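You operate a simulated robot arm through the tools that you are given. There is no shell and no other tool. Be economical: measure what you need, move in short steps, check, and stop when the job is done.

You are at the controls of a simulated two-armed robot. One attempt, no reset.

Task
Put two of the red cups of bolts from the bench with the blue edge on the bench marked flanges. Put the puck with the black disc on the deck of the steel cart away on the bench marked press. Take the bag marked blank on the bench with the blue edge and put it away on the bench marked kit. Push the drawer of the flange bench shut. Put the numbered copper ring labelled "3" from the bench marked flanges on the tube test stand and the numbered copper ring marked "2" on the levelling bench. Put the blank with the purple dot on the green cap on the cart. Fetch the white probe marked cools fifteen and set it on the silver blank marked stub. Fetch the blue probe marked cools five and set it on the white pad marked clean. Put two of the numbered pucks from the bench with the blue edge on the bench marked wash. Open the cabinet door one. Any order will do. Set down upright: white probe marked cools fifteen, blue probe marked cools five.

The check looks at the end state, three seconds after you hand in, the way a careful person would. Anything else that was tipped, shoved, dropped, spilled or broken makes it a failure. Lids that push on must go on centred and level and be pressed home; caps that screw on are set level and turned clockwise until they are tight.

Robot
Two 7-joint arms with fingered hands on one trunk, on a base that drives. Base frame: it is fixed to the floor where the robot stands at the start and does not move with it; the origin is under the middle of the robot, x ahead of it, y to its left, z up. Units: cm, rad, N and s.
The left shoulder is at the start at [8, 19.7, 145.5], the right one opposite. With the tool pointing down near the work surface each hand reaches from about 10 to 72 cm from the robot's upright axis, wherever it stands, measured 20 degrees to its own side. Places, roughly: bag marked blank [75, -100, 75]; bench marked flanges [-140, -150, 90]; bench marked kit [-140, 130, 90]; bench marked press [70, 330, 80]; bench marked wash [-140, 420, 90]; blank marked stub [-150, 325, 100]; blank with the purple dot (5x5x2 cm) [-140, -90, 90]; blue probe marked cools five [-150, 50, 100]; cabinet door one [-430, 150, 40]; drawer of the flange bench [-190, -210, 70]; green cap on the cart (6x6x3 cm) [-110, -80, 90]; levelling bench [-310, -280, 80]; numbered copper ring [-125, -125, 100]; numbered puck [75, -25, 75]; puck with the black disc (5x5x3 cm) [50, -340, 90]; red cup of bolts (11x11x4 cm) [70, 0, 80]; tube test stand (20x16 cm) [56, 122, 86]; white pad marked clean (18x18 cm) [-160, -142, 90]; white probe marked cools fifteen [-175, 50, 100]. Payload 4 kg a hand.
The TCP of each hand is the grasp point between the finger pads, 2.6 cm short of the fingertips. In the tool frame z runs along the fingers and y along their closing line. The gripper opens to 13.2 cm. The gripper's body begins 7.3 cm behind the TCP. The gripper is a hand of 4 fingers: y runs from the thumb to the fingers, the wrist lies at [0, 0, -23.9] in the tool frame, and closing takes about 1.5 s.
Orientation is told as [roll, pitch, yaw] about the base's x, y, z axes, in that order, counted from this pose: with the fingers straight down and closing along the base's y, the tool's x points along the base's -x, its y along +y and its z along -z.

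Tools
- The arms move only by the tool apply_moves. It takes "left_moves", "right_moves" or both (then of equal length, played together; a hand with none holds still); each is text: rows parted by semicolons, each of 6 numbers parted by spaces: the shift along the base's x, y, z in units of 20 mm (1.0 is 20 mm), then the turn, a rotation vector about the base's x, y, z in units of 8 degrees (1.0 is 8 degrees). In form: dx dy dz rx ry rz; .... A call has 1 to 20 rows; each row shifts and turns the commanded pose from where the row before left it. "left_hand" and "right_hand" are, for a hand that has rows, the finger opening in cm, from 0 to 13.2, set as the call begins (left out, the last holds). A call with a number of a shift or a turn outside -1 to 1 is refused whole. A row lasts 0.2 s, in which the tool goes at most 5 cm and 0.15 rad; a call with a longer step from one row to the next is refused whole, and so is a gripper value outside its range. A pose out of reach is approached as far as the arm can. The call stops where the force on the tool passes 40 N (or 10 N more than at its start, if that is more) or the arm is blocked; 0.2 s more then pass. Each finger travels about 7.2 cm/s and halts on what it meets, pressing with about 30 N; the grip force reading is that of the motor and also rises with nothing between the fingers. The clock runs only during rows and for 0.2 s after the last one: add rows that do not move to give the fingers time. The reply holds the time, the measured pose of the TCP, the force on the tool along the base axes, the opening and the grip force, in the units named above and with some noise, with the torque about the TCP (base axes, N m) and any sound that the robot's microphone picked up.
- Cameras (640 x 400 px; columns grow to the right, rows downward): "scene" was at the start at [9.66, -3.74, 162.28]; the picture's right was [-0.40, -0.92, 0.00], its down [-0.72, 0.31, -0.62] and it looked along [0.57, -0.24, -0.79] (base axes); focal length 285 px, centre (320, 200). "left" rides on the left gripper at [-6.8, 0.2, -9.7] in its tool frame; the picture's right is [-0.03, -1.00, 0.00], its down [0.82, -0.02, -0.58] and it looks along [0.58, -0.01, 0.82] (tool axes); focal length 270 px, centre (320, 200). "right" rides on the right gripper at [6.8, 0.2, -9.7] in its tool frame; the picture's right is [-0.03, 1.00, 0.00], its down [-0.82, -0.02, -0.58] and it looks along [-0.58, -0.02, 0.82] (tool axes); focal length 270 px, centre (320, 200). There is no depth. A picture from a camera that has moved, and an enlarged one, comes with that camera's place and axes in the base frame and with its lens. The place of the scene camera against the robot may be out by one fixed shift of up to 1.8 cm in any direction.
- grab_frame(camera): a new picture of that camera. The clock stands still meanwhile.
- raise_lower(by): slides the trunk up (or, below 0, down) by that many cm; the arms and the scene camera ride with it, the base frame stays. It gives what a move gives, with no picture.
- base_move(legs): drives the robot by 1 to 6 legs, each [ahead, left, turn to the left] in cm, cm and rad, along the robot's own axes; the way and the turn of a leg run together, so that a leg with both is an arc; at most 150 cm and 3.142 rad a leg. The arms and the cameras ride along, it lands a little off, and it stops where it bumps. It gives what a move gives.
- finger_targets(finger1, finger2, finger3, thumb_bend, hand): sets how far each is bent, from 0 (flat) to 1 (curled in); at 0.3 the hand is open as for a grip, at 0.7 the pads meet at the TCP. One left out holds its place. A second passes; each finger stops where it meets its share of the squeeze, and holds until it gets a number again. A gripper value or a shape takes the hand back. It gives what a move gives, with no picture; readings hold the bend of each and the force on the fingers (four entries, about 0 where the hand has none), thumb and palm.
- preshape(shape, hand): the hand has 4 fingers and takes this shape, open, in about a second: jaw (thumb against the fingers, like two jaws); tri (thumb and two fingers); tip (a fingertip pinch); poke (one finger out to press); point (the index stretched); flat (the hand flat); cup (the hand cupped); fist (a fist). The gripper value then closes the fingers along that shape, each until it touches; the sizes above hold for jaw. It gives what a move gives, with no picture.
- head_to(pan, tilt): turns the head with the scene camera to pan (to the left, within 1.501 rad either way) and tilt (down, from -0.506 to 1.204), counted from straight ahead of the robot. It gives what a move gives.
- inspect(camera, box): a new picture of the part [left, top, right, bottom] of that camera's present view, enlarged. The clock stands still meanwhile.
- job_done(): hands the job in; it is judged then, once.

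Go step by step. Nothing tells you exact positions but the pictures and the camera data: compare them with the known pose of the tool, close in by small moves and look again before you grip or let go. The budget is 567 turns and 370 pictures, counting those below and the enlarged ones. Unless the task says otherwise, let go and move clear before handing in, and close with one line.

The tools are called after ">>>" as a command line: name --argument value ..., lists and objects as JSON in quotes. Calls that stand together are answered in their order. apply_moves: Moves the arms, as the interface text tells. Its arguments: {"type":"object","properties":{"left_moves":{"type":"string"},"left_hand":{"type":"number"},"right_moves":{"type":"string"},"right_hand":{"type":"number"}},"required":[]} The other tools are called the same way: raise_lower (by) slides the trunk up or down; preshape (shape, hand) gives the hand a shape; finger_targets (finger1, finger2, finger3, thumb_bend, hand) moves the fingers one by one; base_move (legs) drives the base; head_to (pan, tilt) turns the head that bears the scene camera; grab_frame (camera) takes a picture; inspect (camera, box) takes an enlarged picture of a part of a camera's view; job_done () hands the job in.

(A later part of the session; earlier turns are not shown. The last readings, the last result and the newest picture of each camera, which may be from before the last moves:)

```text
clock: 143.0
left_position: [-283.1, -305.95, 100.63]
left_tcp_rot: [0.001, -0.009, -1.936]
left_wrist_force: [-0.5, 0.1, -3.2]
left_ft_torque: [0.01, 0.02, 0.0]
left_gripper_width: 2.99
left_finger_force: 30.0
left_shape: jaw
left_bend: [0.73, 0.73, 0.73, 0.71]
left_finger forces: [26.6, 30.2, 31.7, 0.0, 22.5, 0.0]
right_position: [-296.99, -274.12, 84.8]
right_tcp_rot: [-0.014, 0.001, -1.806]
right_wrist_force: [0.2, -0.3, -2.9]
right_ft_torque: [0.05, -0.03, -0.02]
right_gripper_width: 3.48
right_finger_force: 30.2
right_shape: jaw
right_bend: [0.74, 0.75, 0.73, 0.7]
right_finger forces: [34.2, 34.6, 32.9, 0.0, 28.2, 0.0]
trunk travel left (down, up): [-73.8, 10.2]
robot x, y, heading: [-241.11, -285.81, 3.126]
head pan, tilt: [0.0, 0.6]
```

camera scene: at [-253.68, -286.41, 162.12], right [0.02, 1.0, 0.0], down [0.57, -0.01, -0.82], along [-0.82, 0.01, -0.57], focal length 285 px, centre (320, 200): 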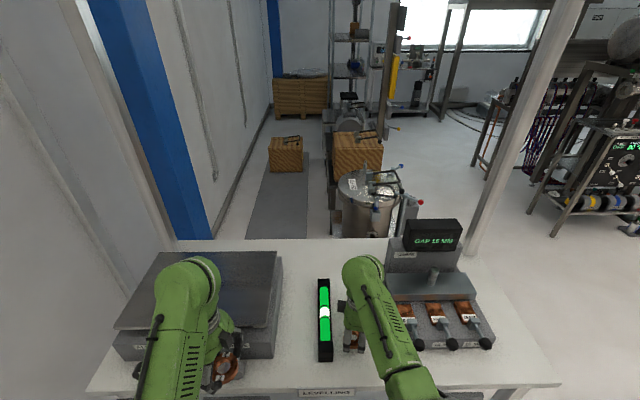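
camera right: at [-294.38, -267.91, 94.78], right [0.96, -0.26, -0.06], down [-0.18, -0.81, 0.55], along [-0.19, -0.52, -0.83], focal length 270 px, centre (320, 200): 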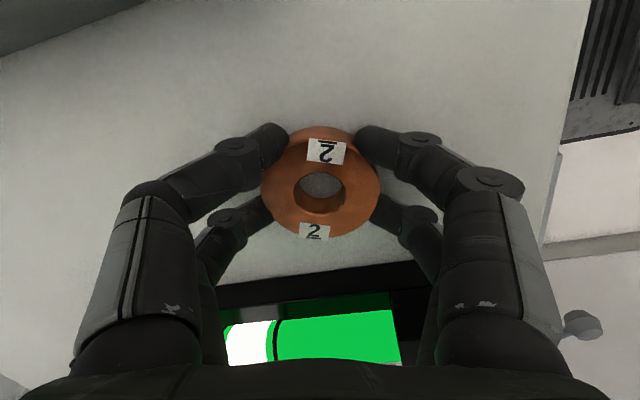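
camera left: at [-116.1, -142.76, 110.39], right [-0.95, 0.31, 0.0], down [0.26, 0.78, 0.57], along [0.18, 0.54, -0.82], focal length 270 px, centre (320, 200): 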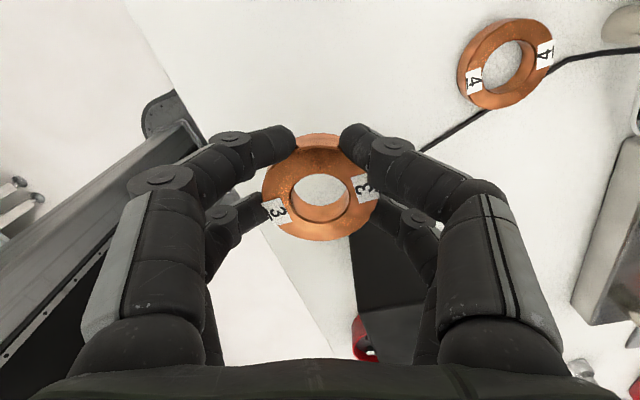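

Level again and just off the table. Nudge down and open.

>>> apply_moves --right_moves "0 0 -.12 0 0 0;0 0 0 0 0 0"

>>> apply_moves --right_moves "0 0 0 0 0 0;0 0 0 0 0 0;0 0 0 0 0 0;0 0 0 0 0 0;0 0 0 0 0 0" --right_hand 8

>>> apply_moves --right_moves "0 0 .5 0 0 0;0 0 1 0 0 0;0 0 1 0 0 0;0 0 1 0 0 0;0 0 1 0 0 0;0 0 1 0 0 0;0 0 1 0 0 0;0 0 1 0 0 0;0 0 0 0 0 0"

>>> grab_frame --camera "right"

```text
clock: 143.6
left_position: [-283.12, -305.92, 100.45]
left_tcp_rot: [0.0, -0.01, -1.939]
left_wrist_force: [-0.7, 0.4, -3.2]
left_ft_torque: [-0.01, 0.01, -0.01]
left_gripper_width: 3.0
left_finger_force: 30.4
left_shape: jaw
left_bend: [0.73, 0.73, 0.73, 0.71]
left_finger forces: [26.7, 30.2, 31.7, 0.0, 22.5, 0.0]
right_position: [-296.99, -274.06, 84.77]
right_tcp_rot: [-0.016, 0.004, -1.807]
right_wrist_force: [0.4, -0.2, 2.6]
right_ft_torque: [0.03, 0.1, 0.02]
right_gripper_width: 3.45
right_finger_force: 30.4
right_shape: jaw
right_bend: [0.74, 0.75, 0.73, 0.7]
right_finger forces: [34.2, 34.7, 32.8, 0.1, 28.2, 0.0]
trunk travel left (down, up): [-73.8, 10.2]
robot x, y, heading: [-241.35, -285.93, 3.125]
head pan, tilt: [0.0, 0.6]
```

```text
clock: 144.8
left_position: [-282.99, -305.77, 100.57]
left_tcp_rot: [0.002, -0.011, -1.937]
left_wrist_force: [-0.2, 0.0, -2.3]
left_ft_torque: [0.01, -0.01, 0.01]
left_gripper_width: 2.96
left_finger_force: 30.4
left_shape: jaw
left_bend: [0.73, 0.73, 0.73, 0.71]
left_finger forces: [26.7, 30.3, 31.8, 0.1, 22.5, 0.0]
right_position: [-296.99, -274.23, 84.82]
right_tcp_rot: [-0.015, 0.001, -1.807]
right_wrist_force: [-2.2, 0.2, 7.7]
right_ft_torque: [-0.1, -0.28, 0.01]
right_gripper_width: 7.81
right_finger_force: 0.1
right_shape: jaw
right_bend: [0.72, 0.72, 0.71, 0.7]
right_finger forces: [3.5, 4.4, 0.1, 0.0, 0.0, 0.1]
trunk travel left (down, up): [-73.8, 10.2]
robot x, y, heading: [-241.41, -286.05, 3.123]
head pan, tilt: [0.0, 0.6]
```

```text
clock: 146.8
left_position: [-283.06, -305.84, 100.63]
left_tcp_rot: [-0.001, -0.009, -1.937]
left_wrist_force: [0.1, 0.2, -2.8]
left_ft_torque: [-0.03, 0.05, -0.01]
left_gripper_width: 3.01
left_finger_force: 29.7
left_shape: jaw
left_bend: [0.73, 0.73, 0.73, 0.71]
left_finger forces: [26.7, 30.3, 31.8, 0.2, 22.6, 0.1]
right_position: [-296.89, -274.27, 99.75]
right_tcp_rot: [-0.014, 0.004, -1.807]
right_wrist_force: [0.4, 0.7, 0.0]
right_ft_torque: [0.04, 0.01, -0.03]
right_gripper_width: 7.95
right_finger_force: 0.2
right_shape: jaw
right_bend: [0.71, 0.71, 0.71, 0.7]
right_finger forces: [0.0, 0.0, 0.0, 0.0, 0.0, 0.0]
trunk travel left (down, up): [-73.8, 10.2]
robot x, y, heading: [-241.61, -285.79, 3.127]
head pan, tilt: [0.0, 0.6]
```

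```text
308 pictures are left
camera right: at [-294.91, -267.62, 109.5], right [0.97, -0.26, -0.01], down [-0.2, -0.79, 0.58], along [-0.16, -0.55, -0.82], focal length 270 px, centre (320, 200)
```

right: 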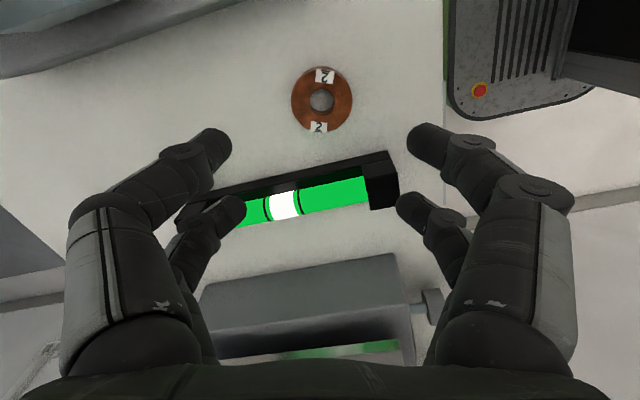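

Ring 2 is placed. Back off, tuck the right hand, and turn to face the rear of the flange bench.

>>> base_move --legs '[[-25, 0, 0]]'

>>> apply_moves --right_moves "1 .5 0 0 0 -.95;1 .5 0 0 0 -.95;1 .5 0 0 0 -.95;1 .5 0 0 0 -.95;1 .5 0 0 0 -.95;0 .5 0 0 0 -.95;0 0 0 0 0 -.95;0 0 0 0 0 -.95;0 0 0 0 0 -.95;0 0 0 0 0 -.95;0 0 0 0 0 0"

>>> base_move --legs '[[0, 0, -3.12]]'

>>> head_to --pan 0.5 --tilt 0.6

>>> grab_frame --camera "scene"

```text
clock: 148.6
left_position: [-258.61, -306.13, 100.54]
left_tcp_rot: [0.003, -0.009, -1.947]
left_wrist_force: [-0.1, -0.4, -2.7]
left_ft_torque: [-0.01, 0.0, -0.02]
left_gripper_width: 2.98
left_finger_force: 29.7
left_shape: jaw
left_bend: [0.73, 0.73, 0.73, 0.71]
left_finger forces: [26.7, 30.3, 31.9, 0.1, 22.5, 0.0]
right_position: [-272.13, -274.28, 99.56]
right_tcp_rot: [-0.011, 0.004, -1.815]
right_wrist_force: [-0.3, -0.5, 0.1]
right_ft_torque: [0.01, -0.01, -0.04]
right_gripper_width: 7.94
right_finger_force: 0.1
right_shape: jaw
right_bend: [0.71, 0.71, 0.71, 0.7]
right_finger forces: [0.0, 0.0, 0.0, 0.0, 0.0, 0.0]
trunk travel left (down, up): [-73.8, 10.2]
robot x, y, heading: [-216.34, -286.42, 3.113]
head pan, tilt: [0.0, 0.6]
```

```text
clock: 151.0
left_position: [-258.25, -306.11, 100.66]
left_tcp_rot: [-0.001, -0.011, -1.945]
left_wrist_force: [0.2, -0.1, -2.9]
left_ft_torque: [-0.01, 0.02, -0.03]
left_gripper_width: 2.97
left_finger_force: 30.4
left_shape: jaw
left_bend: [0.73, 0.73, 0.73, 0.71]
left_finger forces: [26.7, 30.3, 31.8, 0.1, 22.7, 0.0]
right_position: [-261.76, -268.35, 99.7]
right_tcp_rot: [-0.014, 0.004, 3.139]
right_wrist_force: [0.2, -0.4, 0.7]
right_ft_torque: [0.02, -0.02, -0.03]
right_gripper_width: 7.95
right_finger_force: 0.0
right_shape: jaw
right_bend: [0.71, 0.71, 0.71, 0.7]
right_finger forces: [0.0, 0.1, 0.0, 0.1, 0.0, 0.1]
trunk travel left (down, up): [-73.8, 10.2]
robot x, y, heading: [-216.27, -286.61, 3.115]
head pan, tilt: [0.0, 0.6]
```

```text
clock: 158.7
left_position: [-174.79, -266.31, 100.54]
left_tcp_rot: [0.0, -0.01, 1.203]
left_wrist_force: [-0.4, 0.5, -2.5]
left_ft_torque: [0.01, -0.06, -0.02]
left_gripper_width: 2.95
left_finger_force: 29.9
left_shape: jaw
left_bend: [0.73, 0.73, 0.73, 0.71]
left_finger forces: [26.9, 29.8, 31.5, 0.1, 21.2, 0.0]
right_position: [-170.87, -304.13, 99.75]
right_tcp_rot: [-0.015, 0.004, 0.007]
right_wrist_force: [0.3, -0.8, 0.3]
right_ft_torque: [-0.02, -0.03, 0.01]
right_gripper_width: 7.97
right_finger_force: 0.0
right_shape: jaw
right_bend: [0.71, 0.71, 0.71, 0.7]
right_finger forces: [0.0, 0.0, 0.0, 0.0, 0.0, 0.1]
trunk travel left (down, up): [-73.8, 10.2]
robot x, y, heading: [-216.44, -286.47, -0.02]
head pan, tilt: [0.0, 0.6]
```

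```text
clock: 159.7
left_position: [-174.81, -266.32, 100.64]
left_tcp_rot: [0.001, -0.013, 1.202]
left_wrist_force: [0.2, 0.5, -3.1]
left_ft_torque: [0.03, 0.0, 0.01]
left_gripper_width: 2.96
left_finger_force: 29.7
left_shape: jaw
left_bend: [0.73, 0.73, 0.73, 0.71]
left_finger forces: [26.9, 29.8, 31.5, 0.0, 21.1, 0.0]
right_position: [-170.89, -304.17, 99.67]
right_tcp_rot: [-0.013, 0.005, 0.007]
right_wrist_force: [-1.0, -0.7, 0.2]
right_ft_torque: [0.03, 0.03, -0.03]
right_gripper_width: 7.96
right_finger_force: 0.0
right_shape: jaw
right_bend: [0.71, 0.71, 0.71, 0.7]
right_finger forces: [0.1, 0.0, 0.0, 0.1, 0.0, 0.0]
trunk travel left (down, up): [-73.8, 10.2]
robot x, y, heading: [-216.29, -286.1, -0.015]
head pan, tilt: [0.499, 0.6]
```

```text
307 pictures are left
camera scene: at [-205.8, -283.08, 162.13], right [0.46, -0.89, 0.0], down [-0.5, -0.26, -0.82], along [0.73, 0.38, -0.57], focal length 285 px, centre (320, 200)
```

scene: 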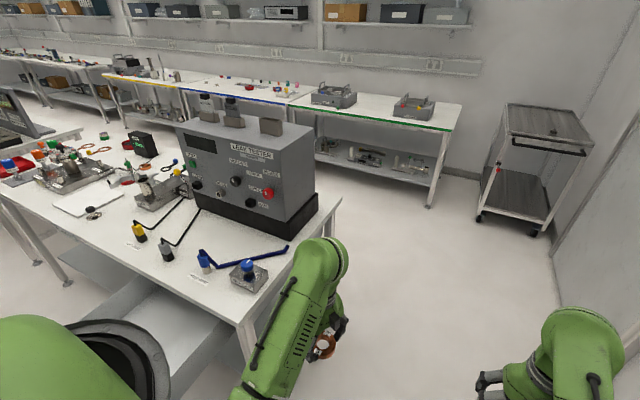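

I see the leak tester and the open drawer beneath the bench. Move back and strafe left to face the drawer.

>>> base_move --legs '[[-30, 0, 0], [0, 70, 0]]'

>>> head_to --pan 0 --tilt 0.9

>>> grab_frame --camera "scene"

>>> grab_frame --camera "right"

```text
clock: 165.1
left_position: [-203.09, -197.27, 100.51]
left_tcp_rot: [-0.001, -0.01, 1.203]
left_wrist_force: [-1.2, 0.5, -2.6]
left_ft_torque: [0.03, 0.03, 0.01]
left_gripper_width: 2.94
left_finger_force: 29.5
left_shape: jaw
left_bend: [0.73, 0.73, 0.73, 0.71]
left_finger forces: [27.0, 30.0, 31.6, 0.0, 21.2, 0.1]
right_position: [-199.2, -234.99, 99.71]
right_tcp_rot: [-0.014, 0.003, 0.006]
right_wrist_force: [-0.5, -0.5, 0.4]
right_ft_torque: [0.03, 0.02, 0.0]
right_gripper_width: 7.97
right_finger_force: 0.1
right_shape: jaw
right_bend: [0.71, 0.71, 0.71, 0.7]
right_finger forces: [0.1, 0.0, 0.1, 0.1, 0.0, 0.0]
trunk travel left (down, up): [-73.8, 10.2]
robot x, y, heading: [-244.68, -217.26, -0.021]
head pan, tilt: [0.499, 0.6]
```

```text
clock: 166.0
left_position: [-203.18, -197.2, 100.57]
left_tcp_rot: [-0.001, -0.009, 1.203]
left_wrist_force: [-0.4, -0.6, -3.0]
left_ft_torque: [0.03, -0.01, 0.0]
left_gripper_width: 2.95
left_finger_force: 30.3
left_shape: jaw
left_bend: [0.73, 0.73, 0.73, 0.71]
left_finger forces: [27.0, 30.1, 31.7, 0.1, 21.1, 0.1]
right_position: [-199.2, -234.7, 99.73]
right_tcp_rot: [-0.014, 0.004, 0.007]
right_wrist_force: [-0.1, -0.1, -0.4]
right_ft_torque: [-0.01, -0.02, -0.01]
right_gripper_width: 7.97
right_finger_force: 0.0
right_shape: jaw
right_bend: [0.71, 0.71, 0.71, 0.7]
right_finger forces: [0.0, 0.1, 0.1, 0.0, 0.0, 0.0]
trunk travel left (down, up): [-73.8, 10.2]
robot x, y, heading: [-244.66, -217.31, -0.02]
head pan, tilt: [0.0, 0.901]
```

```text
306 pictures are left
camera scene: at [-234.49, -218.07, 159.65], right [-0.02, -1.0, 0.0], down [-0.78, 0.01, -0.62], along [0.62, -0.01, -0.78], focal length 285 px, centre (320, 200)
```

scene: 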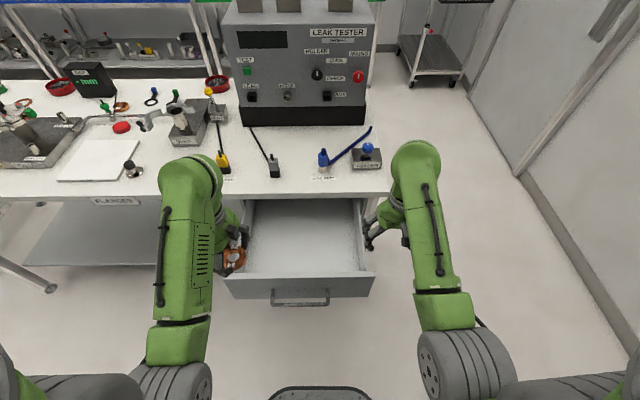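

```text
305 pictures are left
camera right: at [-205.91, -234.49, 109.51], right [0.02, 1.0, -0.01], down [0.82, -0.01, 0.58], along [0.58, -0.02, -0.82], focal length 270 px, centre (320, 200)
```

right: 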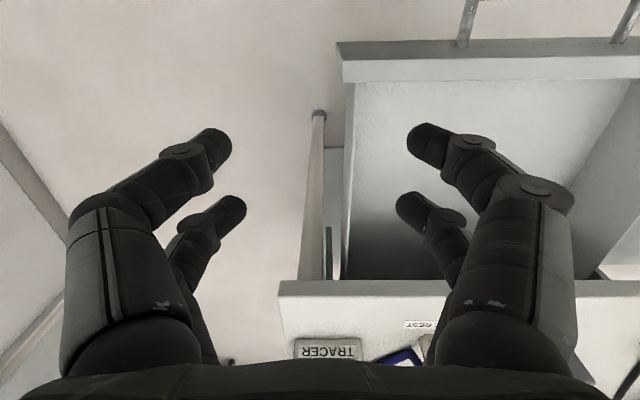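

The drawer front is at x≈−201, spanning y −190…−234. I'll close the right hand, tilt it forward 45°, and bring it in front of the panel at y≈−226.

>>> base_move --legs '[[-6, 0, 0]]'

>>> apply_moves --right_moves "-.7 .4 -.4 0 -.6 0;-.7 .4 -.4 0 -.6 0;-.7 .4 -.4 0 -.6 0;-.5 .4 -.4 0 -.6 0;0 .4 -.8 0 -.6 0;0 .4 -.8 0 -.6 0;0 .4 -.8 0 -.6 0;0 .4 -1 0 -.6 0;0 .4 -1 0 -.6 0;0 .4 -1 0 -.2 0;0 0 -1 0 0 0;0 0 -1 0 0 0;0 0 -1 0 0 0;0 0 -.8 0 0 0;0 0 -.8 0 0 0;0 0 0 0 0 0" --right_hand 0

>>> grab_frame --camera "right"

>>> grab_frame --camera "scene"

```text
clock: 166.9
left_position: [-208.08, -197.03, 100.23]
left_tcp_rot: [0.008, -0.006, 1.204]
left_wrist_force: [0.3, -0.5, -2.8]
left_ft_torque: [0.02, 0.06, 0.03]
left_gripper_width: 2.93
left_finger_force: 30.0
left_shape: jaw
left_bend: [0.73, 0.73, 0.73, 0.71]
left_finger forces: [27.0, 29.9, 31.7, 0.0, 21.4, 0.1]
right_position: [-204.11, -234.75, 99.13]
right_tcp_rot: [-0.015, 0.012, 0.008]
right_wrist_force: [0.7, 0.0, 0.1]
right_ft_torque: [0.0, 0.07, 0.02]
right_gripper_width: 7.96
right_finger_force: 0.0
right_shape: jaw
right_bend: [0.71, 0.71, 0.71, 0.7]
right_finger forces: [0.1, 0.0, 0.0, 0.0, 0.1, 0.1]
trunk travel left (down, up): [-73.8, 10.2]
robot x, y, heading: [-250.7, -217.16, -0.018]
head pan, tilt: [0.0, 0.901]
```

```text
clock: 170.3
left_position: [-208.84, -197.02, 100.53]
left_tcp_rot: [0.001, -0.009, 1.204]
left_wrist_force: [-0.3, 0.5, -3.4]
left_ft_torque: [-0.01, -0.03, 0.03]
left_gripper_width: 2.96
left_finger_force: 29.6
left_shape: jaw
left_bend: [0.73, 0.73, 0.73, 0.71]
left_finger forces: [27.0, 30.0, 31.7, 0.0, 21.3, 0.0]
right_position: [-210.13, -226.67, 76.33]
right_tcp_rot: [-0.023, -0.778, 0.01]
right_wrist_force: [0.3, 0.3, -0.6]
right_ft_torque: [0.01, 0.0, 0.04]
right_gripper_width: 0.0
right_finger_force: 30.2
right_shape: jaw
right_bend: [0.62, 0.63, 0.63, 0.7]
right_finger forces: [0.1, 0.1, 0.1, 0.0, 0.0, 0.0]
trunk travel left (down, up): [-73.8, 10.2]
robot x, y, heading: [-250.63, -216.96, -0.021]
head pan, tilt: [0.0, 0.901]
```

```text
304 pictures are left
camera right: at [-221.6, -226.33, 78.47], right [0.02, 1.0, 0.0], down [0.17, -0.01, 0.98], along [0.98, -0.02, -0.17], focal length 270 px, centre (320, 200)
```

right: 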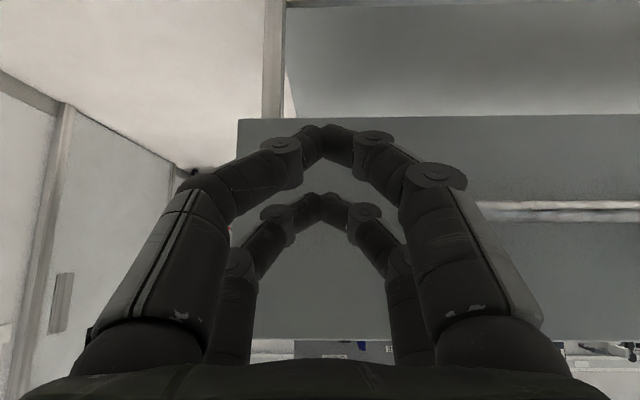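

```text
303 pictures are left
camera scene: at [-240.18, -218.02, 159.65], right [-0.02, -1.0, 0.0], down [-0.78, 0.01, -0.62], along [0.62, -0.01, -0.78], focal length 285 px, centre (320, 200)
```

scene: 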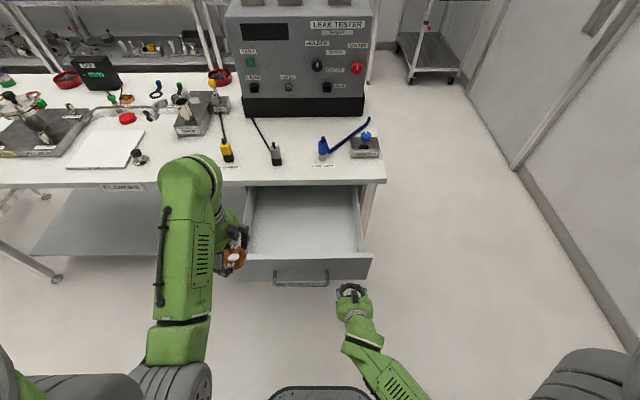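

The panel spans z 68–85; the fingertips are at mid-height. Push in +x.

>>> apply_moves --right_moves ".8 0 0 0 0 0;.8 0 0 0 0 0;.8 0 0 0 0 0;.8 0 0 0 0 0;.8 0 0 0 0 0;.8 0 0 0 0 0;.8 0 0 0 0 0;.8 0 0 0 0 0;.8 0 0 0 0 0;.8 0 0 0 0 0;0 0 0 0 0 0"

>>> grab_frame --camera "scene"

```text
clock: 172.8
left_position: [-208.95, -197.06, 100.64]
left_tcp_rot: [0.001, -0.01, 1.205]
left_wrist_force: [-0.1, 0.5, -2.0]
left_ft_torque: [0.04, -0.01, 0.02]
left_gripper_width: 2.94
left_finger_force: 30.6
left_shape: jaw
left_bend: [0.73, 0.73, 0.73, 0.71]
left_finger forces: [27.0, 30.0, 31.6, 0.0, 21.3, 0.1]
right_position: [-194.14, -226.67, 76.46]
right_tcp_rot: [-0.023, -0.778, 0.012]
right_wrist_force: [0.3, 0.0, 1.0]
right_ft_torque: [0.04, 0.01, -0.01]
right_gripper_width: 0.0
right_finger_force: 30.0
right_shape: jaw
right_bend: [0.62, 0.63, 0.63, 0.7]
right_finger forces: [0.0, 0.0, 0.1, 0.0, 0.0, 0.0]
trunk travel left (down, up): [-73.8, 10.2]
robot x, y, heading: [-250.5, -217.23, -0.018]
head pan, tilt: [0.0, 0.901]
```

```text
302 pictures are left
camera scene: at [-240.16, -218.03, 159.65], right [-0.02, -1.0, 0.0], down [-0.78, 0.01, -0.62], along [0.62, -0.01, -0.78], focal length 285 px, centre (320, 200)
```

scene: 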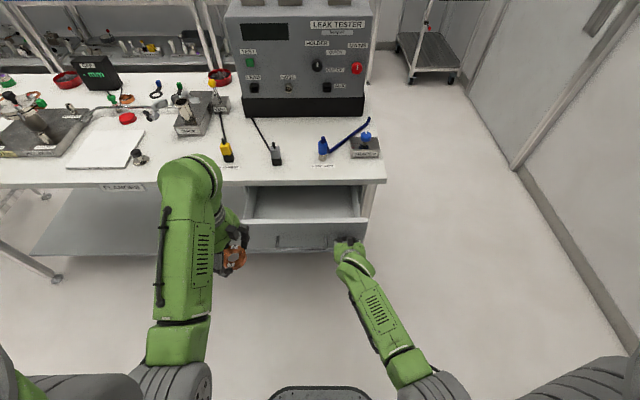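

The drawer moves. Keep pushing until it stops.

>>> apply_moves --right_moves ".7 0 0 0 0 0;.7 0 0 0 0 0;.7 0 0 0 0 0;.7 0 0 0 0 0;.7 0 0 0 0 0;.7 0 0 0 0 0;.7 0 0 0 0 0;.7 0 0 0 0 0;.7 0 0 0 0 0;.7 0 0 0 0 0;.7 0 0 0 0 0;.7 0 0 0 0 0;0 0 0 0 0 0"

>>> grab_frame --camera "scene"

```text
clock: 175.6
left_position: [-208.76, -196.93, 100.54]
left_tcp_rot: [0.0, -0.011, 1.205]
left_wrist_force: [0.0, -0.6, -2.4]
left_ft_torque: [0.02, -0.01, -0.02]
left_gripper_width: 2.94
left_finger_force: 29.8
left_shape: jaw
left_bend: [0.73, 0.73, 0.73, 0.71]
left_finger forces: [27.2, 30.0, 31.7, 0.1, 21.4, 0.0]
right_position: [-177.25, -226.87, 76.53]
right_tcp_rot: [-0.022, -0.778, 0.01]
right_wrist_force: [-0.3, -0.1, 0.5]
right_ft_torque: [0.0, 0.0, 0.02]
right_gripper_width: 0.0
right_finger_force: 30.0
right_shape: jaw
right_bend: [0.62, 0.63, 0.63, 0.7]
right_finger forces: [0.1, 0.0, 0.1, 0.1, 0.1, 0.0]
trunk travel left (down, up): [-73.8, 10.2]
robot x, y, heading: [-250.33, -217.32, -0.024]
head pan, tilt: [0.0, 0.901]
```

```text
301 pictures are left
camera scene: at [-240.15, -218.04, 159.65], right [-0.02, -1.0, 0.0], down [-0.78, 0.01, -0.62], along [0.62, -0.01, -0.78], focal length 285 px, centre (320, 200)
```

scene: 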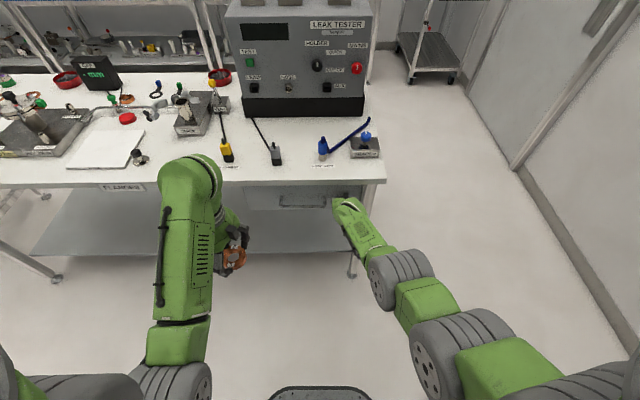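

Nearly shut; no end-stop yet. Continue a little.

>>> apply_moves --right_moves ".4 0 0 0 0 0;.4 0 0 0 0 0;.4 0 0 0 0 0;.4 0 0 0 0 0;0 0 0 0 0 0"

>>> grab_frame --camera "right"

>>> inspect --camera "scene" --box '[220, 150, 400, 260]'

```text
clock: 176.8
left_position: [-209.03, -197.06, 100.55]
left_tcp_rot: [-0.001, -0.01, 1.204]
left_wrist_force: [0.5, -0.7, -2.8]
left_ft_torque: [0.03, 0.0, 0.02]
left_gripper_width: 2.93
left_finger_force: 30.3
left_shape: jaw
left_bend: [0.73, 0.73, 0.73, 0.71]
left_finger forces: [27.1, 30.0, 31.7, 0.1, 21.4, 0.1]
right_position: [-176.16, -226.83, 76.37]
right_tcp_rot: [-0.024, -0.774, 0.013]
right_wrist_force: [-15.8, 0.5, -4.7]
right_ft_torque: [-0.02, 0.25, -0.02]
right_gripper_width: 0.0
right_finger_force: 30.1
right_shape: jaw
right_bend: [0.62, 0.64, 0.63, 0.7]
right_finger forces: [0.0, 0.0, 0.0, 0.1, 0.0, 0.0]
right hand out of reach, approached as far as the arm can: row 3, 4
trunk travel left (down, up): [-73.8, 10.2]
robot x, y, heading: [-250.5, -216.93, -0.02]
head pan, tilt: [0.0, 0.901]
```

```text
300 pictures are left
camera right: at [-187.59, -226.4, 78.66], right [0.02, 1.0, 0.0], down [0.18, 0.0, 0.98], along [0.98, -0.02, -0.18], focal length 270 px, centre (320, 200)
```

right: 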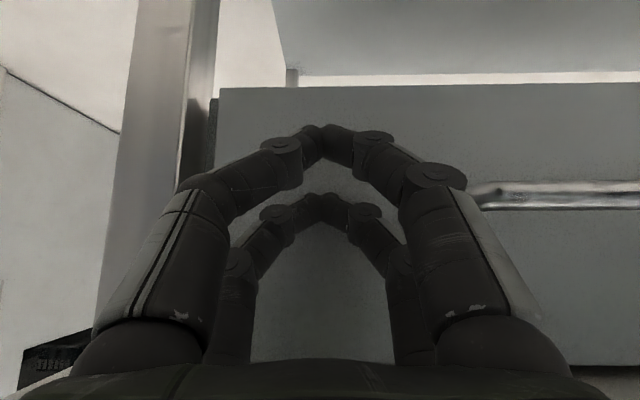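

```text
3.56 times, centred on (310, 205) of scene
camera zoom: at [-240.36, -218.04, 159.66], right [-0.02, -1.0, 0.0], down [-0.78, 0.01, -0.62], along [0.62, -0.01, -0.78], focal length 1013 px, centre (356, 182)
```

zoom: 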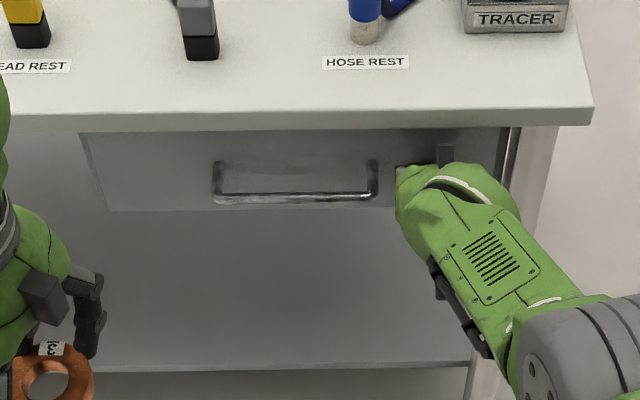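

There's 16 N resistance, near reach limit. I'll nudge the base 3 cm ahead to confirm it's at its stop.

>>> base_move --legs '[[3, 0, 0]]'

>>> inspect --camera "scene" --box '[220, 150, 400, 260]'

```text
clock: 177.5
left_position: [-207.98, -196.98, 100.47]
left_tcp_rot: [0.003, -0.012, 1.202]
left_wrist_force: [0.3, -0.3, -3.5]
left_ft_torque: [0.0, 0.02, 0.04]
left_gripper_width: 2.94
left_finger_force: 29.9
left_shape: jaw
left_bend: [0.73, 0.73, 0.73, 0.71]
left_finger forces: [27.2, 30.1, 31.7, 0.0, 21.4, 0.0]
right_position: [-176.09, -226.82, 75.2]
right_tcp_rot: [-0.032, -0.752, 0.019]
right_wrist_force: [-6.9, 0.7, 3.2]
right_ft_torque: [-0.02, -0.07, -0.01]
right_gripper_width: 0.01
right_finger_force: 30.1
right_shape: jaw
right_bend: [0.62, 0.65, 0.64, 0.7]
right_finger forces: [0.1, 0.0, 0.0, 0.0, 0.0, 0.0]
trunk travel left (down, up): [-73.8, 10.2]
robot x, y, heading: [-250.29, -217.44, -0.017]
head pan, tilt: [0.0, 0.901]
stopped in leg 1: the force on the tool passed its limit (the readings are from after the stop); the commanded pose is now the measured one
```

```text
3.56 times, centred on (310, 205) of scene
camera zoom: at [-239.38, -218.06, 159.66], right [-0.02, -1.0, 0.0], down [-0.78, 0.01, -0.62], along [0.62, -0.01, -0.78], focal length 1013 px, centre (356, 182)
```

zoom: 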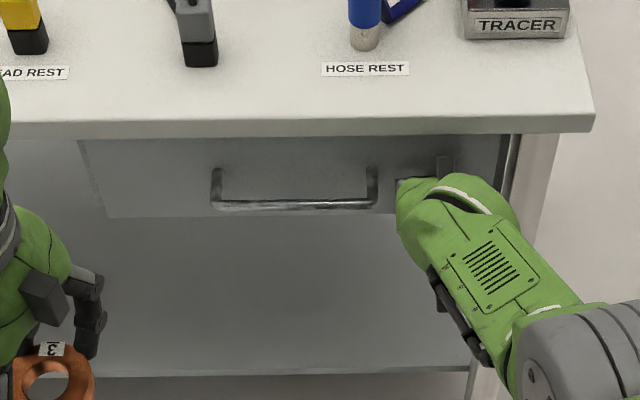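

The drawer is shut. Retract the hand and untilt.

>>> apply_moves --right_moves "-.8 0 0 0 0 0;-.9 0 0 0 0 0;-1 0 0 0 0 0;-1 0 0 0 0 0;-1 0 0 0 0 0;-1 0 0 0 0 0;-1 0 0 0 0 0;-1 0 0 0 0 0;-1 0 0 0 0 0;-1 0 0 0 0 0;-1 0 0 0 0 0;-1 0 0 0 0 0;-.5 0 .5 0 .5 0;0 0 1 0 .6 0;0 -.4 1 0 .7 0;0 -.4 1 0 .7 0;0 -.4 1 0 .7 0;0 -.4 1 0 .7 0;0 0 1 0 .6 0;0 0 1 0 .6 0"

>>> inspect --camera "scene" --box '[220, 130, 420, 270]'

>>> head_to --pan 1.45 --tilt 0.3

>>> grab_frame --camera "scene"

```text
clock: 181.7
left_position: [-208.06, -196.97, 100.49]
left_tcp_rot: [0.002, -0.007, 1.203]
left_wrist_force: [-0.4, 0.9, -3.5]
left_ft_torque: [0.02, 0.04, -0.01]
left_gripper_width: 2.95
left_finger_force: 30.0
left_shape: jaw
left_bend: [0.73, 0.73, 0.73, 0.71]
left_finger forces: [27.1, 30.2, 31.7, 0.0, 21.5, 0.0]
right_position: [-200.49, -229.99, 90.3]
right_tcp_rot: [-0.02, -0.039, 0.015]
right_wrist_force: [0.5, 0.8, -0.3]
right_ft_torque: [0.01, 0.0, -0.05]
right_gripper_width: 0.0
right_finger_force: 30.2
right_shape: jaw
right_bend: [0.62, 0.65, 0.64, 0.7]
right_finger forces: [0.1, 0.0, 0.1, 0.1, 0.0, 0.1]
trunk travel left (down, up): [-73.8, 10.2]
robot x, y, heading: [-249.59, -216.7, -0.022]
head pan, tilt: [0.0, 0.901]
```

```text
2.86 times, centred on (320, 200) of scene
camera zoom: at [-239.23, -218.0, 159.64], right [-0.02, -1.0, 0.0], down [-0.78, 0.01, -0.62], along [0.62, -0.01, -0.78], focal length 814 px, centre (320, 200)
```

zoom: 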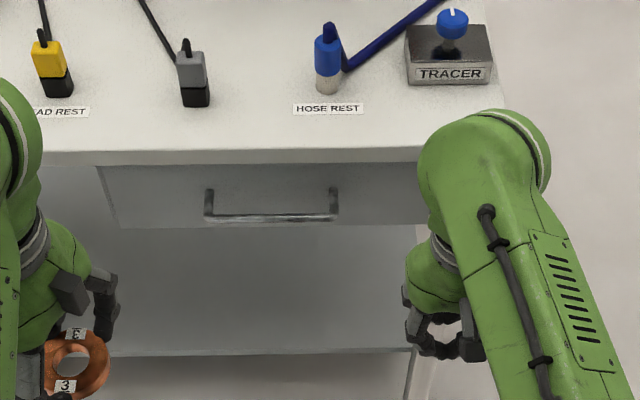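

```text
clock: 183.3
left_position: [-207.98, -196.91, 100.53]
left_tcp_rot: [0.004, -0.011, 1.202]
left_wrist_force: [-0.4, 0.1, -2.2]
left_ft_torque: [0.05, 0.01, 0.01]
left_gripper_width: 2.93
left_finger_force: 29.6
left_shape: jaw
left_bend: [0.73, 0.73, 0.73, 0.71]
left_finger forces: [27.2, 30.1, 31.7, 0.0, 21.6, 0.1]
right_position: [-200.48, -230.01, 90.29]
right_tcp_rot: [-0.018, -0.044, 0.016]
right_wrist_force: [-0.6, 1.0, 0.6]
right_ft_torque: [0.01, -0.01, 0.0]
right_gripper_width: 0.01
right_finger_force: 30.2
right_shape: jaw
right_bend: [0.62, 0.65, 0.64, 0.7]
right_finger forces: [0.0, 0.0, 0.0, 0.1, 0.1, 0.0]
trunk travel left (down, up): [-73.8, 10.2]
robot x, y, heading: [-249.33, -217.29, -0.016]
head pan, tilt: [1.45, 0.3]
```

```text
296 pictures are left
camera scene: at [-245.57, -208.66, 164.88], right [0.99, -0.14, 0.0], down [-0.04, -0.29, -0.96], along [0.13, 0.95, -0.3], focal length 285 px, centre (320, 200)
```

scene: 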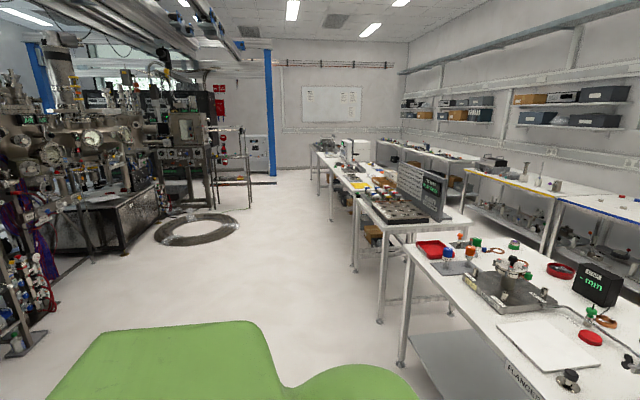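

The drawer is shut. The rear corridor is clear; I'll strafe left toward the probe station, looking for rules about "cools".

>>> base_move --legs '[[0, 130, 0], [0, 120, 0.02]]'

>>> head_to --pan 0 --tilt 0.55

>>> grab_frame --camera "scene"

```text
clock: 195.4
left_position: [-204.99, 52.94, 100.5]
left_tcp_rot: [0.002, -0.01, 1.25]
left_wrist_force: [0.1, -0.2, -2.4]
left_ft_torque: [0.05, 0.01, 0.0]
left_gripper_width: 2.93
left_finger_force: 29.5
left_shape: jaw
left_bend: [0.73, 0.73, 0.73, 0.71]
left_finger forces: [27.5, 30.3, 31.8, 0.0, 21.3, 0.0]
right_position: [-195.93, 20.3, 90.34]
right_tcp_rot: [-0.019, -0.044, 0.06]
right_wrist_force: [0.0, 0.4, 0.0]
right_ft_torque: [0.0, 0.0, 0.01]
right_gripper_width: 0.01
right_finger_force: 30.5
right_shape: jaw
right_bend: [0.62, 0.65, 0.64, 0.7]
right_finger forces: [0.0, 0.1, 0.0, 0.1, 0.0, 0.0]
trunk travel left (down, up): [-73.8, 10.2]
robot x, y, heading: [-245.99, 31.13, 0.028]
head pan, tilt: [1.45, 0.3]
```

```text
clock: 197.0
left_position: [-204.95, 53.0, 100.62]
left_tcp_rot: [0.001, -0.01, 1.249]
left_wrist_force: [-0.1, -0.2, -3.4]
left_ft_torque: [0.05, 0.0, -0.01]
left_gripper_width: 2.91
left_finger_force: 29.9
left_shape: jaw
left_bend: [0.73, 0.73, 0.73, 0.71]
left_finger forces: [27.5, 30.3, 31.9, 0.0, 21.4, 0.1]
right_position: [-195.98, 20.38, 90.33]
right_tcp_rot: [-0.019, -0.042, 0.06]
right_wrist_force: [0.1, -0.3, -0.1]
right_ft_torque: [0.0, -0.01, -0.01]
right_gripper_width: 0.0
right_finger_force: 30.3
right_shape: jaw
right_bend: [0.62, 0.65, 0.64, 0.7]
right_finger forces: [0.0, 0.0, 0.1, 0.1, 0.1, 0.0]
trunk travel left (down, up): [-73.8, 10.2]
robot x, y, heading: [-245.71, 31.16, 0.031]
head pan, tilt: [0.0, 0.55]
```

```text
295 pictures are left
camera scene: at [-233.87, 30.64, 162.58], right [0.03, -1.0, 0.0], down [-0.52, -0.02, -0.85], along [0.85, 0.03, -0.52], focal length 285 px, centre (320, 200)
```

scene: 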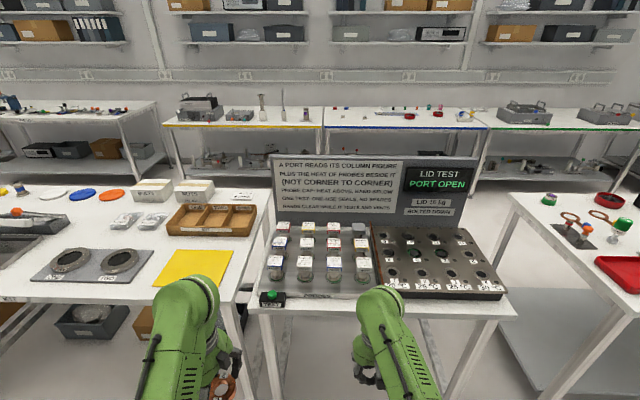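

>>> inspect --camera "scene" --box '[260, 145, 490, 310]'

>>> inspect --camera "scene" --box '[260, 150, 480, 220]'

>>> inspect --camera "scene" --box '[255, 215, 385, 310]'

```text
2.42 times, centred on (375, 228) of scene
camera zoom: at [-233.87, 30.64, 162.58], right [0.03, -1.0, 0.0], down [-0.52, -0.02, -0.85], along [0.85, 0.03, -0.52], focal length 690 px, centre (187, 133)
```

zoom: 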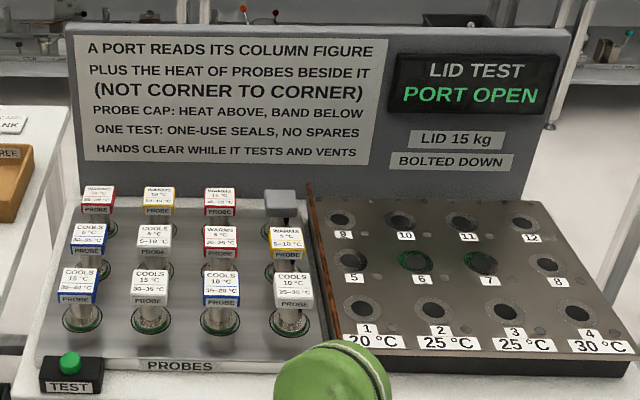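

```text
2.91 times, centred on (370, 185) of scene
camera zoom: at [-233.87, 30.64, 162.58], right [0.03, -1.0, 0.0], down [-0.52, -0.02, -0.85], along [0.85, 0.03, -0.52], focal length 828 px, centre (174, 244)
```

zoom: 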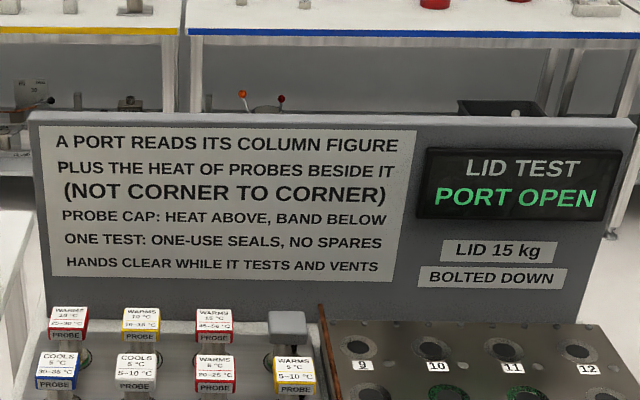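

```text
4.21 times, centred on (320, 262) of scene
camera zoom: at [-233.87, 30.64, 162.58], right [0.03, -1.0, 0.0], down [-0.52, -0.02, -0.85], along [0.85, 0.03, -0.52], focal length 1199 px, centre (320, -63)
```

zoom: 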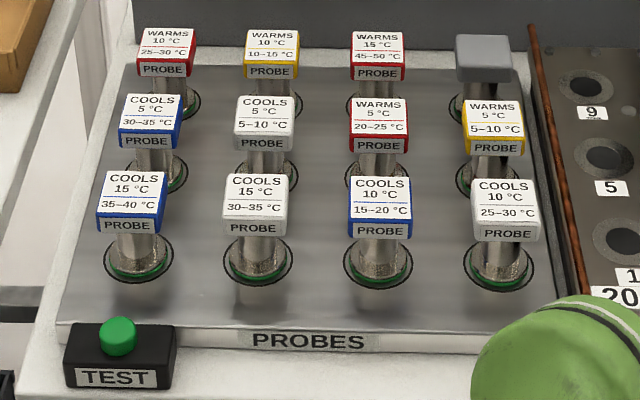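

The needed probes: white cap COOLS 15 °C (front row, 2nd) and blue cap COOLS 5 °C (middle row, 1st). I'll raise the trunk to keep the left hand (ring 3) high, then align the robot.

>>> raise_lower --by 10

>>> base_move --legs '[[0, 34, -0.03], [24, 0, 0]]'

>>> grab_frame --camera "right"

>>> grab_frame --camera "scene"

```text
clock: 198.3
left_position: [-204.99, 53.02, 110.62]
left_tcp_rot: [0.002, -0.01, 1.25]
left_wrist_force: [0.2, -0.1, -2.4]
left_ft_torque: [0.02, -0.02, -0.01]
left_gripper_width: 2.92
left_finger_force: 30.0
left_shape: jaw
left_bend: [0.73, 0.73, 0.73, 0.71]
left_finger forces: [27.6, 30.2, 31.8, 0.0, 21.3, 0.0]
right_position: [-196.07, 20.4, 100.47]
right_tcp_rot: [-0.02, -0.041, 0.058]
right_wrist_force: [-0.8, 0.2, 1.0]
right_ft_torque: [-0.01, 0.0, 0.02]
right_gripper_width: 0.0
right_finger_force: 29.8
right_shape: jaw
right_bend: [0.62, 0.65, 0.64, 0.7]
right_finger forces: [0.1, 0.0, 0.0, 0.1, 0.1, 0.0]
trunk travel left (down, up): [-83.8, 0.2]
robot x, y, heading: [-245.41, 30.56, 0.033]
head pan, tilt: [0.0, 0.55]
```

```text
clock: 202.0
left_position: [-181.31, 86.81, 110.81]
left_tcp_rot: [-0.005, -0.012, 1.232]
left_wrist_force: [0.1, -0.5, -2.2]
left_ft_torque: [0.03, -0.04, 0.0]
left_gripper_width: 2.93
left_finger_force: 29.8
left_shape: jaw
left_bend: [0.73, 0.73, 0.73, 0.71]
left_finger forces: [27.6, 30.3, 31.8, 0.0, 21.4, 0.1]
right_position: [-172.82, 53.95, 100.48]
right_tcp_rot: [-0.019, -0.047, 0.04]
right_wrist_force: [-0.6, -0.9, 0.9]
right_ft_torque: [0.0, -0.01, 0.0]
right_gripper_width: 0.01
right_finger_force: 29.9
right_shape: jaw
right_bend: [0.62, 0.65, 0.64, 0.7]
right_finger forces: [0.0, 0.0, 0.1, 0.0, 0.1, 0.1]
trunk travel left (down, up): [-83.8, 0.2]
robot x, y, heading: [-221.78, 65.51, 0.008]
head pan, tilt: [0.0, 0.55]
```

```text
291 pictures are left
camera right: at [-180.03, 54.05, 109.99], right [-0.01, 1.0, -0.02], down [0.79, 0.02, 0.62], along [0.62, 0.0, -0.79], focal length 270 px, centre (320, 200)
```

right: 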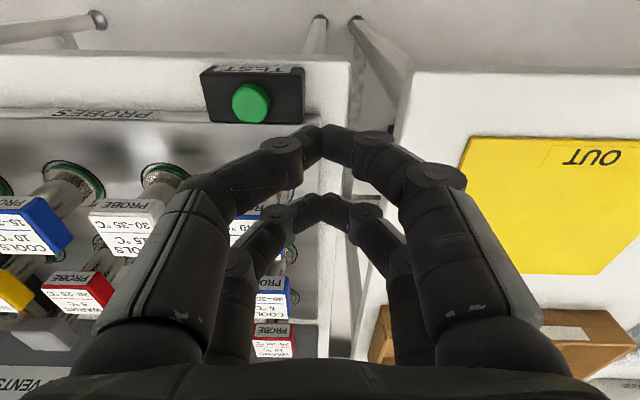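

```text
290 pictures are left
camera scene: at [-210.91, 64.88, 172.64], right [0.01, -1.0, 0.0], down [-0.52, 0.0, -0.85], along [0.85, 0.01, -0.52], focal length 285 px, centre (320, 200)
```

scene: 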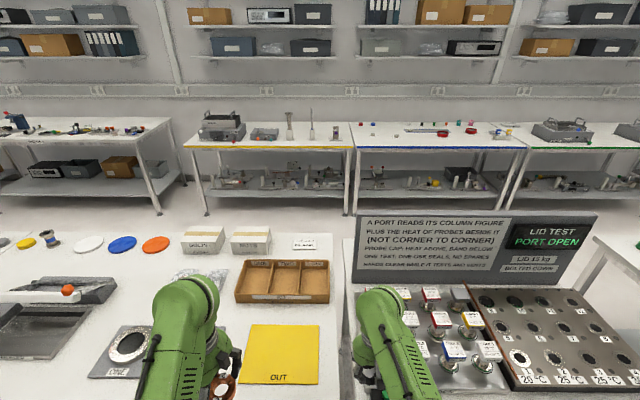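

Blue COOLS 5 is near (−151, 49), cap top z≈92. Move the right hand over it with 8 cm opening.

>>> apply_moves --right_moves ".2 -.3 .5 0 .34 -.28;.9 -.3 .5 0 0 0;.9 -.3 .5 0 0 0;.9 -.3 0 0 0 0;.9 -.3 0 0 0 0;.9 -.3 0 0 0 0;.9 -.3 0 0 0 0;.9 -.3 0 0 0 0;.9 0 0 0 0 0;.9 0 0 0 0 0;0 0 0 0 0 0" --right_hand 8

>>> grab_frame --camera "right"

```text
clock: 204.4
left_position: [-180.91, 86.87, 110.48]
left_tcp_rot: [0.002, -0.008, 1.23]
left_wrist_force: [1.1, 0.5, -3.2]
left_ft_torque: [-0.03, -0.02, -0.02]
left_gripper_width: 2.91
left_finger_force: 30.1
left_shape: jaw
left_bend: [0.73, 0.73, 0.73, 0.71]
left_finger forces: [27.5, 30.4, 31.9, 0.0, 21.4, 0.1]
right_position: [-156.0, 49.12, 103.21]
right_tcp_rot: [-0.02, 0.006, 0.001]
right_wrist_force: [0.0, 0.4, -0.5]
right_ft_torque: [0.01, -0.02, 0.02]
right_gripper_width: 7.94
right_finger_force: 0.0
right_shape: jaw
right_bend: [0.71, 0.71, 0.71, 0.7]
right_finger forces: [0.1, 0.0, 0.1, 0.0, 0.0, 0.0]
trunk travel left (down, up): [-83.8, 0.2]
robot x, y, heading: [-221.75, 65.62, 0.009]
head pan, tilt: [0.0, 0.55]
```

```text
289 pictures are left
camera right: at [-162.62, 49.59, 113.11], right [0.02, 1.0, -0.02], down [0.82, -0.01, 0.57], along [0.57, -0.03, -0.82], focal length 270 px, centre (320, 200)
```

right: 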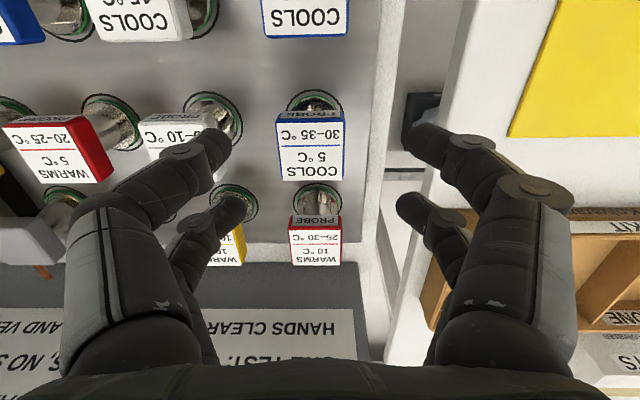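

The blue COOLS 5 cap is centred near (−153.5, 48.2). Align and descend partway for a better height estimate.

>>> apply_moves --right_moves ".5 -.2 -.5 0 0 0;.6 -.2 -.5 0 0 0;0 0 -1 0 0 0;0 0 -.5 0 0 0;0 0 0 0 0 0"

>>> grab_frame --camera "right"

```text
clock: 205.6
left_position: [-180.84, 86.92, 110.55]
left_tcp_rot: [0.001, -0.009, 1.23]
left_wrist_force: [0.2, 0.5, -2.4]
left_ft_torque: [0.02, 0.0, -0.01]
left_gripper_width: 2.92
left_finger_force: 30.4
left_shape: jaw
left_bend: [0.73, 0.73, 0.73, 0.71]
left_finger forces: [27.6, 30.3, 31.9, 0.0, 21.5, 0.0]
right_position: [-153.58, 48.42, 98.29]
right_tcp_rot: [-0.018, 0.005, 0.001]
right_wrist_force: [0.1, -0.3, -0.4]
right_ft_torque: [-0.02, 0.0, 0.02]
right_gripper_width: 7.95
right_finger_force: 0.0
right_shape: jaw
right_bend: [0.71, 0.71, 0.71, 0.7]
right_finger forces: [0.1, 0.0, 0.0, 0.0, 0.0, 0.0]
trunk travel left (down, up): [-83.8, 0.2]
robot x, y, heading: [-222.26, 65.94, 0.011]
head pan, tilt: [0.0, 0.55]
```

```text
288 pictures are left
camera right: at [-160.19, 48.79, 108.16], right [0.02, 1.0, -0.02], down [0.82, -0.01, 0.57], along [0.57, -0.03, -0.82], focal length 270 px, centre (320, 200)
```

right: 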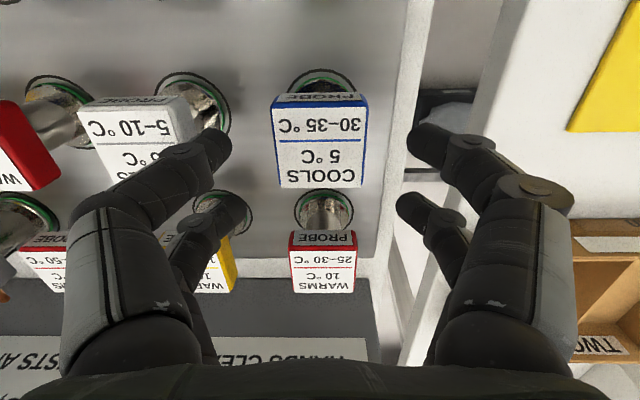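

Cap top z≈93.8, 5 cm wide; the neighbour is 9.3 cm away. Narrow to 7, offset slightly +y, descend to z 95.

>>> apply_moves --right_moves "-.15 .25 0 0 0 0;0 0 0 0 0 0;0 0 -.6 0 0 0;0 0 -.6 0 0 0;0 0 -.45 0 0 0;0 0 0 0 0 0" --right_hand 7

>>> grab_frame --camera "right"

```text
clock: 207.0
left_position: [-180.86, 86.93, 110.41]
left_tcp_rot: [0.001, -0.008, 1.231]
left_wrist_force: [0.3, -0.2, -3.1]
left_ft_torque: [0.0, 0.01, 0.02]
left_gripper_width: 2.9
left_finger_force: 30.5
left_shape: jaw
left_bend: [0.73, 0.73, 0.73, 0.71]
left_finger forces: [27.5, 30.4, 31.9, 0.0, 21.4, 0.0]
right_position: [-154.02, 48.79, 94.93]
right_tcp_rot: [-0.018, 0.006, 0.003]
right_wrist_force: [-0.2, 0.1, 0.7]
right_ft_torque: [0.01, 0.02, 0.03]
right_gripper_width: 7.04
right_finger_force: 0.0
right_shape: jaw
right_bend: [0.72, 0.72, 0.72, 0.7]
right_finger forces: [0.0, 0.0, 0.0, 0.0, 0.0, 0.1]
trunk travel left (down, up): [-83.8, 0.2]
robot x, y, heading: [-221.92, 65.35, 0.012]
head pan, tilt: [0.0, 0.55]
```

```text
287 pictures are left
camera right: at [-160.62, 49.24, 104.8], right [0.02, 1.0, -0.02], down [0.82, -0.01, 0.57], along [0.57, -0.03, -0.82], focal length 270 px, centre (320, 200)
```

right: 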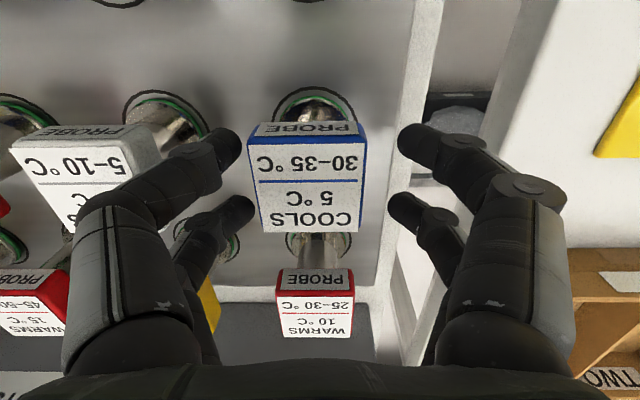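

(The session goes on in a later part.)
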